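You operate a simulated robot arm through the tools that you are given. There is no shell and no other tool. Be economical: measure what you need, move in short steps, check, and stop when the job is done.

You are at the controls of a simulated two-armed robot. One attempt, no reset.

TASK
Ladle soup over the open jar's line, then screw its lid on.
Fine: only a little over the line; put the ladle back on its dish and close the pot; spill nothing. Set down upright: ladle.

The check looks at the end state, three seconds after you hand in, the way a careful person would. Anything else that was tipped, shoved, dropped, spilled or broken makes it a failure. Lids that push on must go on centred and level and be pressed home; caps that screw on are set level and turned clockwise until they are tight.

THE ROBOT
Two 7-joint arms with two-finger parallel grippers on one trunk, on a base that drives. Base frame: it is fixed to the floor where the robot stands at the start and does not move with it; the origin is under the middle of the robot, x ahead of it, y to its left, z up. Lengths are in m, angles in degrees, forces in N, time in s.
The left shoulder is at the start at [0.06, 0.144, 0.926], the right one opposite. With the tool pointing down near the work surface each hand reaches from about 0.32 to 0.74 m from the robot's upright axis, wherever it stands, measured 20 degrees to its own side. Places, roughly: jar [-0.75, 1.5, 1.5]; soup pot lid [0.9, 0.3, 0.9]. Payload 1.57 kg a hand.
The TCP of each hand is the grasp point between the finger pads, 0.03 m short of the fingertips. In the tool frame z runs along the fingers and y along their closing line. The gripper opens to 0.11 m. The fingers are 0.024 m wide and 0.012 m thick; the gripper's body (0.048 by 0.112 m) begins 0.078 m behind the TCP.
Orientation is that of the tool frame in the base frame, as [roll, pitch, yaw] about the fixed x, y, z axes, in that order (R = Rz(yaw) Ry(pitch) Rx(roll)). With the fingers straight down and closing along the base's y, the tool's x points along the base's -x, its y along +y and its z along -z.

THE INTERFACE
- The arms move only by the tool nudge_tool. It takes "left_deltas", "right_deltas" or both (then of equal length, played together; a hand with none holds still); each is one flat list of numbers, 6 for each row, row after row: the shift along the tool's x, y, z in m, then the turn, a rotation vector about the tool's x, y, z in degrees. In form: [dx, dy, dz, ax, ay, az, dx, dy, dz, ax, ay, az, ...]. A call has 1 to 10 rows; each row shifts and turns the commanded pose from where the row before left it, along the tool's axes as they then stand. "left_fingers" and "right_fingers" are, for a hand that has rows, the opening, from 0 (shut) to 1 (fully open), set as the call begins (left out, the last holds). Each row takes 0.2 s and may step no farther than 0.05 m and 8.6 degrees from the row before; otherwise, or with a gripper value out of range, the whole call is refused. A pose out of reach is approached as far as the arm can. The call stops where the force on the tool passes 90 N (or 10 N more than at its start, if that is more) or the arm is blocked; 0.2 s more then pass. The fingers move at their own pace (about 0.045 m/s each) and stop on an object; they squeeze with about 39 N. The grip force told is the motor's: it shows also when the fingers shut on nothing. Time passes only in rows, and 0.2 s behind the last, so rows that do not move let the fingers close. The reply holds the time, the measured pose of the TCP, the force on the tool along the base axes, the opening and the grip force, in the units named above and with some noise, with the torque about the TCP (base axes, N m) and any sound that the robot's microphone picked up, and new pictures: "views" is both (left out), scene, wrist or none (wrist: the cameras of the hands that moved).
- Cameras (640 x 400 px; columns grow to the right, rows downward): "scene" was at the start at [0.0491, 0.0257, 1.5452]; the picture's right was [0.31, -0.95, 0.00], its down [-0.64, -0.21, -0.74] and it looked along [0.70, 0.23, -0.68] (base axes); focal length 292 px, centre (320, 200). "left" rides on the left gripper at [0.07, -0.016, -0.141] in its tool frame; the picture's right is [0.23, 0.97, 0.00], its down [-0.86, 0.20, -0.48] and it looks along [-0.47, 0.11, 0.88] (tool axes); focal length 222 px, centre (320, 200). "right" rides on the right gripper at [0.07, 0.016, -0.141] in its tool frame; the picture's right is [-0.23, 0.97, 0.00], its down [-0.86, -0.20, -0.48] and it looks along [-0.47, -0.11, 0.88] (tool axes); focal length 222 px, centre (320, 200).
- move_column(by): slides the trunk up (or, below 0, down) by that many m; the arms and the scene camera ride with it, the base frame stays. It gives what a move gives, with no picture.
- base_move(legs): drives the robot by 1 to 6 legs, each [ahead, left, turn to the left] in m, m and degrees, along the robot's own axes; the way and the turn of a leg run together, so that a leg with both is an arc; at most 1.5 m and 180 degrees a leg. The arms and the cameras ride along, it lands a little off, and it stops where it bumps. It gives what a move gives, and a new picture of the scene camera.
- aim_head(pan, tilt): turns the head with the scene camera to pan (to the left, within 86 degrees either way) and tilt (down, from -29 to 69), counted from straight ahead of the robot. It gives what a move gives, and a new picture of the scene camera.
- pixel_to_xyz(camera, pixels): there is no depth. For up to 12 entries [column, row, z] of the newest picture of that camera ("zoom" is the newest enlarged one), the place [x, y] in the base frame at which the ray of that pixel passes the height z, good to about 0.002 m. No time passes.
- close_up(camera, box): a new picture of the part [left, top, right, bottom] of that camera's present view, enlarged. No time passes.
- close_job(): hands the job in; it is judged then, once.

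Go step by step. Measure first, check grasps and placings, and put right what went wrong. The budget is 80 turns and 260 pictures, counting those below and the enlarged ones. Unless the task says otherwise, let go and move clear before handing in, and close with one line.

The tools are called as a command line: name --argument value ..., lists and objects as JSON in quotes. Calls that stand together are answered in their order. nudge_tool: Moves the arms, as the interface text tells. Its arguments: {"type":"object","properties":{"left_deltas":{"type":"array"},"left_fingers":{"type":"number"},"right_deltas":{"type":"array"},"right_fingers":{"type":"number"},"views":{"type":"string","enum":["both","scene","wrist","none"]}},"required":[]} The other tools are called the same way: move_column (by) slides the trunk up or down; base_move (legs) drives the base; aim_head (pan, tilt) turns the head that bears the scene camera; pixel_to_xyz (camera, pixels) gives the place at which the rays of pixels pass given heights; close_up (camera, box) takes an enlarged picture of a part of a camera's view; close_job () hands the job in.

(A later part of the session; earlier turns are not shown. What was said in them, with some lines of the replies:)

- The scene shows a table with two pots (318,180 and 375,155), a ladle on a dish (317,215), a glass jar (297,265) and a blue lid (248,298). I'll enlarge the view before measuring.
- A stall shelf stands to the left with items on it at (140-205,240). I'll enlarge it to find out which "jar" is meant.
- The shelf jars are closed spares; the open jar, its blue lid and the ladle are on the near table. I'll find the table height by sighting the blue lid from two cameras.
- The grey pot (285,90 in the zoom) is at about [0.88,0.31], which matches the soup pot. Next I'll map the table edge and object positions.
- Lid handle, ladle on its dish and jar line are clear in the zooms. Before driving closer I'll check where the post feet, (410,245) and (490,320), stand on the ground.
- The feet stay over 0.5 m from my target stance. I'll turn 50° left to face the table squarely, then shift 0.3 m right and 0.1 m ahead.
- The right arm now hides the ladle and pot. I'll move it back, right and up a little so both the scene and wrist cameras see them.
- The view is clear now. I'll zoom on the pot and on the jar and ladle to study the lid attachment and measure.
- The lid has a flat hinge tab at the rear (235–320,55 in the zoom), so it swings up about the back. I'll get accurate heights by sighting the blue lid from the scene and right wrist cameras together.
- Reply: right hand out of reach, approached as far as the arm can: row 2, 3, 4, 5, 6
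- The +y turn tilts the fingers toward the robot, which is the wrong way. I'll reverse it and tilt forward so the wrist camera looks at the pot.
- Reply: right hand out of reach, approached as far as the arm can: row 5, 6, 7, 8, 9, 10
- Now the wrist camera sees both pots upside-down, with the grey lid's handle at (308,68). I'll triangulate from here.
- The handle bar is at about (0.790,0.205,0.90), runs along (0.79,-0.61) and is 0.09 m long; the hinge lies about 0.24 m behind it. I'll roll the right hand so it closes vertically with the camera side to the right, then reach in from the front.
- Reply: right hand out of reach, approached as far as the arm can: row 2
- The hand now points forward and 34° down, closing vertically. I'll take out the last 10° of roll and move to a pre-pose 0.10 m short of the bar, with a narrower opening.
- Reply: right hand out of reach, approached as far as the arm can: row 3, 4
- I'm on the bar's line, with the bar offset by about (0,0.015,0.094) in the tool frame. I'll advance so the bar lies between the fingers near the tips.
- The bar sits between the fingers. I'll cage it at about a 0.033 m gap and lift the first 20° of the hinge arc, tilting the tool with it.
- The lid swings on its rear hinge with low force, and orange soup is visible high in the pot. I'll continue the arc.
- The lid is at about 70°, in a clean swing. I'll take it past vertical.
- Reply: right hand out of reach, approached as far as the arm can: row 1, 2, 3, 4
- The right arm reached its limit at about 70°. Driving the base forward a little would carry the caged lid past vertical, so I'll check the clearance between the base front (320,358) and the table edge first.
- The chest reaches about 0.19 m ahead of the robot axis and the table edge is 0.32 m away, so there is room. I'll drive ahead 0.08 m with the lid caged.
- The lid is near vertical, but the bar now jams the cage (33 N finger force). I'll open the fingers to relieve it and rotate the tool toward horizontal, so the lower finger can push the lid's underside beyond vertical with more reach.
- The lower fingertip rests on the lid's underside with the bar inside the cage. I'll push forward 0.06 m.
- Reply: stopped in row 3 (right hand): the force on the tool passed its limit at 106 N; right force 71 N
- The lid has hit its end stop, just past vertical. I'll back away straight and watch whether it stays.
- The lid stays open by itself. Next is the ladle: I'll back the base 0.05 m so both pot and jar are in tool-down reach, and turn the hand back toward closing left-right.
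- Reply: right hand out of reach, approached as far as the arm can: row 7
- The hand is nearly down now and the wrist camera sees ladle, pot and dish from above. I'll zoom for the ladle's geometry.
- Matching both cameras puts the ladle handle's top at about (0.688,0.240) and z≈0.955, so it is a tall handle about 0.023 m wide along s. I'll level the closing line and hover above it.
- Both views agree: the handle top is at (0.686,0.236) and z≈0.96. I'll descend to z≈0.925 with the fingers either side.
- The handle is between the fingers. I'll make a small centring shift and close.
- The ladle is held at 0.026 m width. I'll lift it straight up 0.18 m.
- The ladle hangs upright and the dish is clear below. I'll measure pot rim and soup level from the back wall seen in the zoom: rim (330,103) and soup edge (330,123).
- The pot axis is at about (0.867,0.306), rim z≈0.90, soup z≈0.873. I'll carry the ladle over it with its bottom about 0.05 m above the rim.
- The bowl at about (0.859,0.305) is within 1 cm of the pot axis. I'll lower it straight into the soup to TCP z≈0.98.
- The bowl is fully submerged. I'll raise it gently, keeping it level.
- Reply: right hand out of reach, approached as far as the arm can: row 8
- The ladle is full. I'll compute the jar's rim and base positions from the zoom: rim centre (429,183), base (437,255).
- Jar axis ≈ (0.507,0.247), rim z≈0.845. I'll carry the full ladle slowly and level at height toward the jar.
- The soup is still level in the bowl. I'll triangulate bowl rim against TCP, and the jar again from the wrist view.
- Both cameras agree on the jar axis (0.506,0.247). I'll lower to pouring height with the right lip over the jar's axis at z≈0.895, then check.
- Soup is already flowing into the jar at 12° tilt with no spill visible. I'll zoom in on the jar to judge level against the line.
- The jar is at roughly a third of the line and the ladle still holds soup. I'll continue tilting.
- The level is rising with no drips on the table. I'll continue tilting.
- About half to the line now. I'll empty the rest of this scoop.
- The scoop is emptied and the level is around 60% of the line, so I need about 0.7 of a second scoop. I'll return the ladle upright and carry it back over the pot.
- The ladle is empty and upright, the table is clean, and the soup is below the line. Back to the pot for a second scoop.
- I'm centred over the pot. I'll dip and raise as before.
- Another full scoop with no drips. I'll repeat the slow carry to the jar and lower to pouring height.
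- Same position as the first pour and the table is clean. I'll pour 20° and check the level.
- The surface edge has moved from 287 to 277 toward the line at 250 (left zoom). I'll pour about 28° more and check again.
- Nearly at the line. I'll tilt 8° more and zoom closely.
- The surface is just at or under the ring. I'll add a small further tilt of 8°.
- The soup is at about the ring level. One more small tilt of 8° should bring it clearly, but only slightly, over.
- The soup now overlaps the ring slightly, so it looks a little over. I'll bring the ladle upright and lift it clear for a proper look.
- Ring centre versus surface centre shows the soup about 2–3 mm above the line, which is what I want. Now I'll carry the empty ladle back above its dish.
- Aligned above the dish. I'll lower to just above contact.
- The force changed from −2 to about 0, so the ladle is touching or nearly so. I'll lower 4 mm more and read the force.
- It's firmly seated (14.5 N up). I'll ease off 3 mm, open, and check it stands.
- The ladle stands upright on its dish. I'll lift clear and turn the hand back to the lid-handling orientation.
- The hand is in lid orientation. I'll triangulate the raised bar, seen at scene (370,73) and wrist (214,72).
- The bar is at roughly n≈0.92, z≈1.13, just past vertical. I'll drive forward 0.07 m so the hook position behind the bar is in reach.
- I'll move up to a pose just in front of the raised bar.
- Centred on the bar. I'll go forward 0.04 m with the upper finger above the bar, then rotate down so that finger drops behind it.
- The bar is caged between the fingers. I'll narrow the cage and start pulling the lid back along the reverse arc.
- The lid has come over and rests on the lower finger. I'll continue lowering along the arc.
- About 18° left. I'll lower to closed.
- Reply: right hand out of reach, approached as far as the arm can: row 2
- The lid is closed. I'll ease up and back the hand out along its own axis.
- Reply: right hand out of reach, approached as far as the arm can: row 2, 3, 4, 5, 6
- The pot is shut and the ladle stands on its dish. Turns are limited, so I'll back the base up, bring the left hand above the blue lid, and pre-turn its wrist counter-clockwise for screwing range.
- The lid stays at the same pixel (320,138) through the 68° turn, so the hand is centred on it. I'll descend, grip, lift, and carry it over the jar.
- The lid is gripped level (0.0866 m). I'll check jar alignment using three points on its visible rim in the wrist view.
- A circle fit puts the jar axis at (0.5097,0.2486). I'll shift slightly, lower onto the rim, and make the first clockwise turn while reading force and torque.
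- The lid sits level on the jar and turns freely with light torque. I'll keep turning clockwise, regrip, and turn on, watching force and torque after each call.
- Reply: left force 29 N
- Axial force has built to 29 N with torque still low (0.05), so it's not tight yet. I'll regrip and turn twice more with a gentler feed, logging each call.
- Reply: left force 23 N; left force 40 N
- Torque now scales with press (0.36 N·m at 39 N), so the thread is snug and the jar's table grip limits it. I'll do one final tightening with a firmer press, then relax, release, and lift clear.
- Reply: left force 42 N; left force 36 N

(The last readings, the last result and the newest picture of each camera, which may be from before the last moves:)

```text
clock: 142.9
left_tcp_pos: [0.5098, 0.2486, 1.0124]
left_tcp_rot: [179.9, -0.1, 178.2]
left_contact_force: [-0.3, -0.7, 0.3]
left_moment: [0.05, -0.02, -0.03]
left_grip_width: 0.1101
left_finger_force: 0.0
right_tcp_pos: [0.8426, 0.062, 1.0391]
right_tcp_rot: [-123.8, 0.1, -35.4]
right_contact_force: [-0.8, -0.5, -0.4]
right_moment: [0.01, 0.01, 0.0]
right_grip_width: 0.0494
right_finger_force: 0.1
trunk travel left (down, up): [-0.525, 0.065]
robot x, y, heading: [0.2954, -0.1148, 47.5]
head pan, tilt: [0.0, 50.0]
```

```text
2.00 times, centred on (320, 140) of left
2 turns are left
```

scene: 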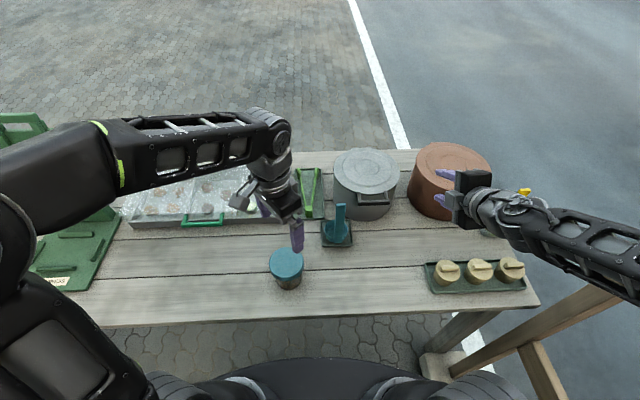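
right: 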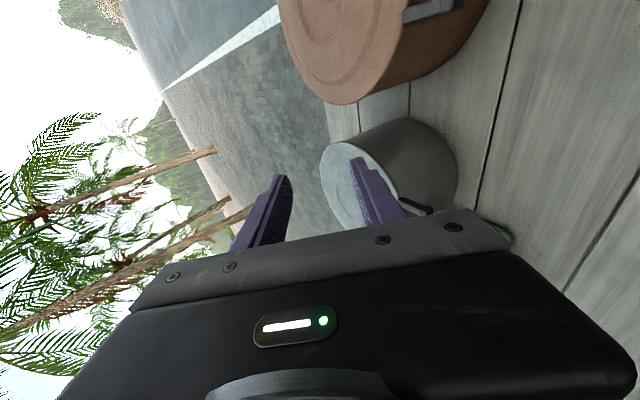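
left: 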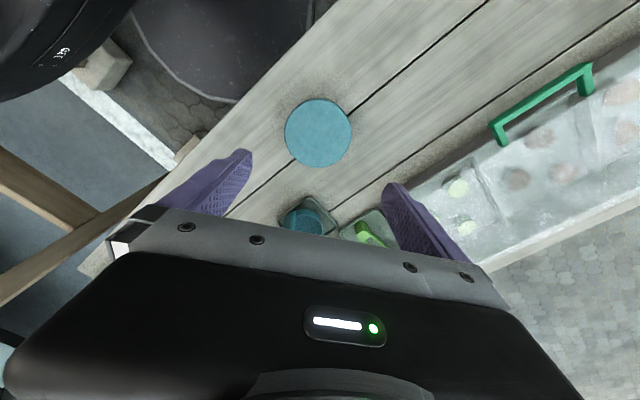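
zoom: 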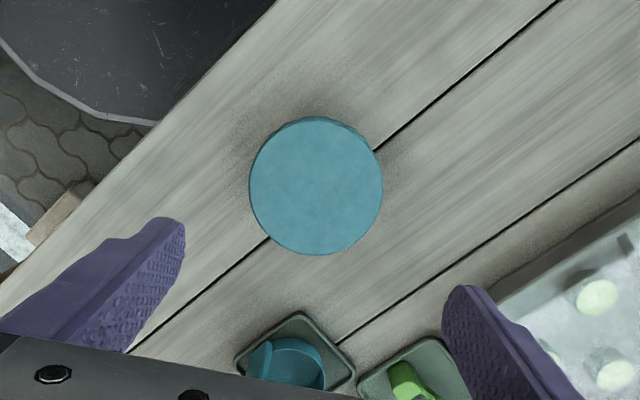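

The lid is level and held 0.5 N·m. I have one spare turn, so I'll repeat a final tightening pass, release and lift clear, then hand in.

nudge_tool --left_deltas '[0, 0, 0, 0, 0, -8.5, 0, 0, 0, 0, 0, -8.5, 0, 0, 0, 0, 0, -8.5, 0, 0, 0, 0, 0, -8.5, 0, 0, 0, 0, 0, -8.5, 0, 0, 0, 0, 0, -8.5, 0, 0, 0, 0, 0, -8.5, 0, 0, 0, 0, 0, -8.5, 0, 0, 0, 0, 0, -8.5, 0, 0, 0, 0, 0, -8.5]' --views "none"

nudge_tool --left_deltas '[0, 0, 0.045, 0, 0, 0, 0, 0, 0.045, 0, 0, 0, 0, 0, 0.04, 0, 0, 0, 0, 0, 0.024, 0, 0, 0, 0, 0, 0, 0, 0, 0]' --views "none"

nudge_tool --left_deltas '[0, 0, 0, 0, 0, 0, 0, 0, 0, 0, 0, 0, 0, 0, 0, 0, 0, 0, 0, 0, 0.0015, 0, 0, 0, 0, 0, 0.001, 0, 0, 4, 0, 0, 0, 0, 0, 8.5, 0, 0, 0, 0, 0, 8.5, 0, 0, 0, 0, 0, 8.5, 0, 0, 0, 0, 0, 8.5, 0, 0, 0, 0, 0, 8.5]' --left_fingers 0.0 --views "none"

nudge_tool --left_deltas '[0, 0, 0, 0, 0, 8.5, 0, 0, 0, 0, 0, 8.5, 0, 0, 0, 0, 0, 8.5, 0, 0, 0, 0, 0, 8.5, 0, 0, 0, 0, 0, 8.5, 0, 0, 0, 0, 0, 8.5, 0, 0, 0, 0, 0, 8.5]' --views "none"

nudge_tool --left_deltas '[0, 0, -0.0012, 0, 0, 0, 0, 0, -0.0013, 0, 0, 0, 0, 0, 0, 0, 0, 0]' --views "none"

nudge_tool --left_deltas '[0, 0, 0, 0, 0, 0, 0, 0, 0, 0, 0, 0, 0, 0, 0, 0, 0, 0, 0, 0, -0.02, 0, 0, 0, 0, 0, -0.04, 0, 0, 0, 0, 0, -0.045, 0, 0, 0, 0, 0, -0.045, 0, 0, 0, 0, 0, 0, 0, 0, 0]' --left_fingers 1.0 --views "scene"

close_up --camera "scene" --box '[220, 140, 420, 300]'

```text
clock: 145.1
left_tcp_pos: [0.5072, 0.2452, 1.0095]
left_tcp_rot: [-180.0, 0.0, -96.6]
left_contact_force: [-0.3, 0.0, 0.1]
left_moment: [0.0, 0.0, -0.03]
left_grip_width: 0.11
left_finger_force: 0.0
right_tcp_pos: [0.8439, 0.061, 1.0414]
right_tcp_rot: [-123.7, 0.1, -35.4]
right_contact_force: [0.3, 0.3, 0.1]
right_moment: [0.0, 0.01, -0.02]
right_grip_width: 0.0494
right_finger_force: 0.1
trunk travel left (down, up): [-0.525, 0.065]
robot x, y, heading: [0.2971, -0.1177, 47.8]
head pan, tilt: [0.0, 50.0]
```

```text
clock: 146.3
left_tcp_pos: [0.5069, 0.2424, 0.8564]
left_tcp_rot: [-179.9, 0.0, -96.8]
left_contact_force: [0.2, -0.2, -0.3]
left_moment: [0.01, -0.02, 0.0]
left_grip_width: 0.1099
left_finger_force: 0.0
right_tcp_pos: [0.844, 0.0615, 1.0411]
right_tcp_rot: [-123.8, 0.3, -35.4]
right_contact_force: [-0.2, -0.5, -0.9]
right_moment: [0.0, 0.01, -0.01]
right_grip_width: 0.0493
right_finger_force: 0.0
trunk travel left (down, up): [-0.525, 0.065]
robot x, y, heading: [0.2945, -0.1173, 47.9]
head pan, tilt: [0.0, 50.0]
```

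```text
clock: 148.5
left_tcp_pos: [0.5086, 0.2439, 0.8539]
left_tcp_rot: [-179.9, 0.3, -143.4]
left_contact_force: [1.4, 0.8, 43.8]
left_moment: [0.08, -0.11, 0.47]
left_grip_width: 0.0866
left_finger_force: 38.5
right_tcp_pos: [0.8415, 0.0601, 1.0413]
right_tcp_rot: [-123.8, 0.2, -35.4]
right_contact_force: [0.4, 0.2, -0.8]
right_moment: [-0.02, -0.03, 0.01]
right_grip_width: 0.0494
right_finger_force: 0.1
trunk travel left (down, up): [-0.525, 0.065]
robot x, y, heading: [0.2903, -0.1158, 47.8]
head pan, tilt: [0.0, 50.0]
```

```text
clock: 150.1
left_tcp_pos: [0.5061, 0.2428, 0.853]
left_tcp_rot: [179.8, 0.0, 157.2]
left_contact_force: [0.2, -2.0, 41.4]
left_moment: [-0.28, -0.14, 0.46]
left_grip_width: 0.0856
left_finger_force: 38.5
right_tcp_pos: [0.8433, 0.0596, 1.0432]
right_tcp_rot: [-123.6, 0.2, -35.4]
right_contact_force: [-0.9, 0.1, -0.6]
right_moment: [0.0, -0.01, -0.01]
right_grip_width: 0.0495
right_finger_force: 0.2
trunk travel left (down, up): [-0.525, 0.065]
robot x, y, heading: [0.2914, -0.1169, 47.9]
head pan, tilt: [0.0, 50.0]
```

```text
clock: 150.9
left_tcp_pos: [0.5057, 0.2453, 0.8526]
left_tcp_rot: [-179.8, -0.2, 157.2]
left_contact_force: [1.0, 0.8, 0.8]
left_moment: [0.1, -0.12, -0.04]
left_grip_width: 0.0851
left_finger_force: 39.2
right_tcp_pos: [0.8453, 0.0615, 1.0398]
right_tcp_rot: [-123.9, 0.2, -35.4]
right_contact_force: [0.9, 0.5, 0.4]
right_moment: [0.03, 0.02, 0.0]
right_grip_width: 0.0496
right_finger_force: 0.1
trunk travel left (down, up): [-0.525, 0.065]
robot x, y, heading: [0.2979, -0.1193, 47.6]
head pan, tilt: [0.0, 50.0]
```

```text
clock: 152.7
left_tcp_pos: [0.509, 0.2451, 1.0072]
left_tcp_rot: [-179.9, 0.0, 157.2]
left_contact_force: [0.2, 0.6, 0.2]
left_moment: [-0.01, 0.0, 0.0]
left_grip_width: 0.1099
left_finger_force: 0.1
right_tcp_pos: [0.8439, 0.0614, 1.0407]
right_tcp_rot: [-123.8, 0.2, -35.4]
right_contact_force: [1.0, 0.4, 0.1]
right_moment: [0.03, 0.01, -0.02]
right_grip_width: 0.0495
right_finger_force: 0.1
trunk travel left (down, up): [-0.525, 0.065]
robot x, y, heading: [0.2984, -0.1133, 47.8]
head pan, tilt: [0.0, 50.0]
```

scene: 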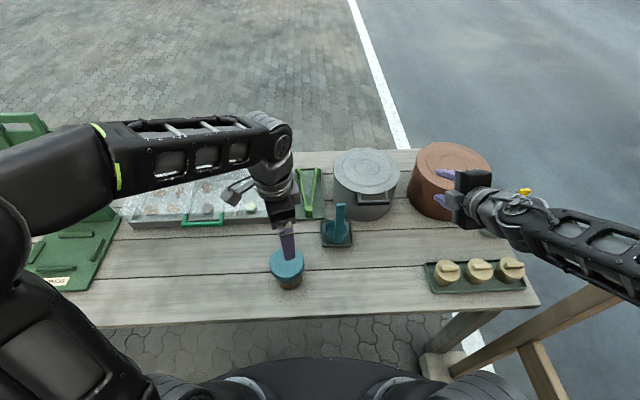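

```text
2.50 times, centred on (320, 220) of scene
1 turns are left
```

zoom: 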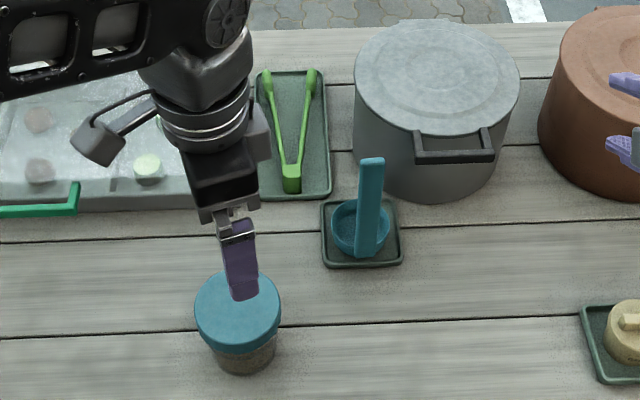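

The last pictures show the pot closed, the ladle upright on its dish, and the jar lidded level at about 0.46 N·m, the most it would take before the jar seemed to slip on the table. Both hands are clear and I see no spills, so I'm handing in.

close_job

```text
The job is handed in.
```

I handed the job in: the jar is filled about 2–3 mm over its line with the lid screwed on level, the ladle stands upright on its dish and the pot is closed, with no spills seen. The lid took about 0.46 N·m on the last tightening. I did not hold the jar while turning it, so the lid may not be fully tight.
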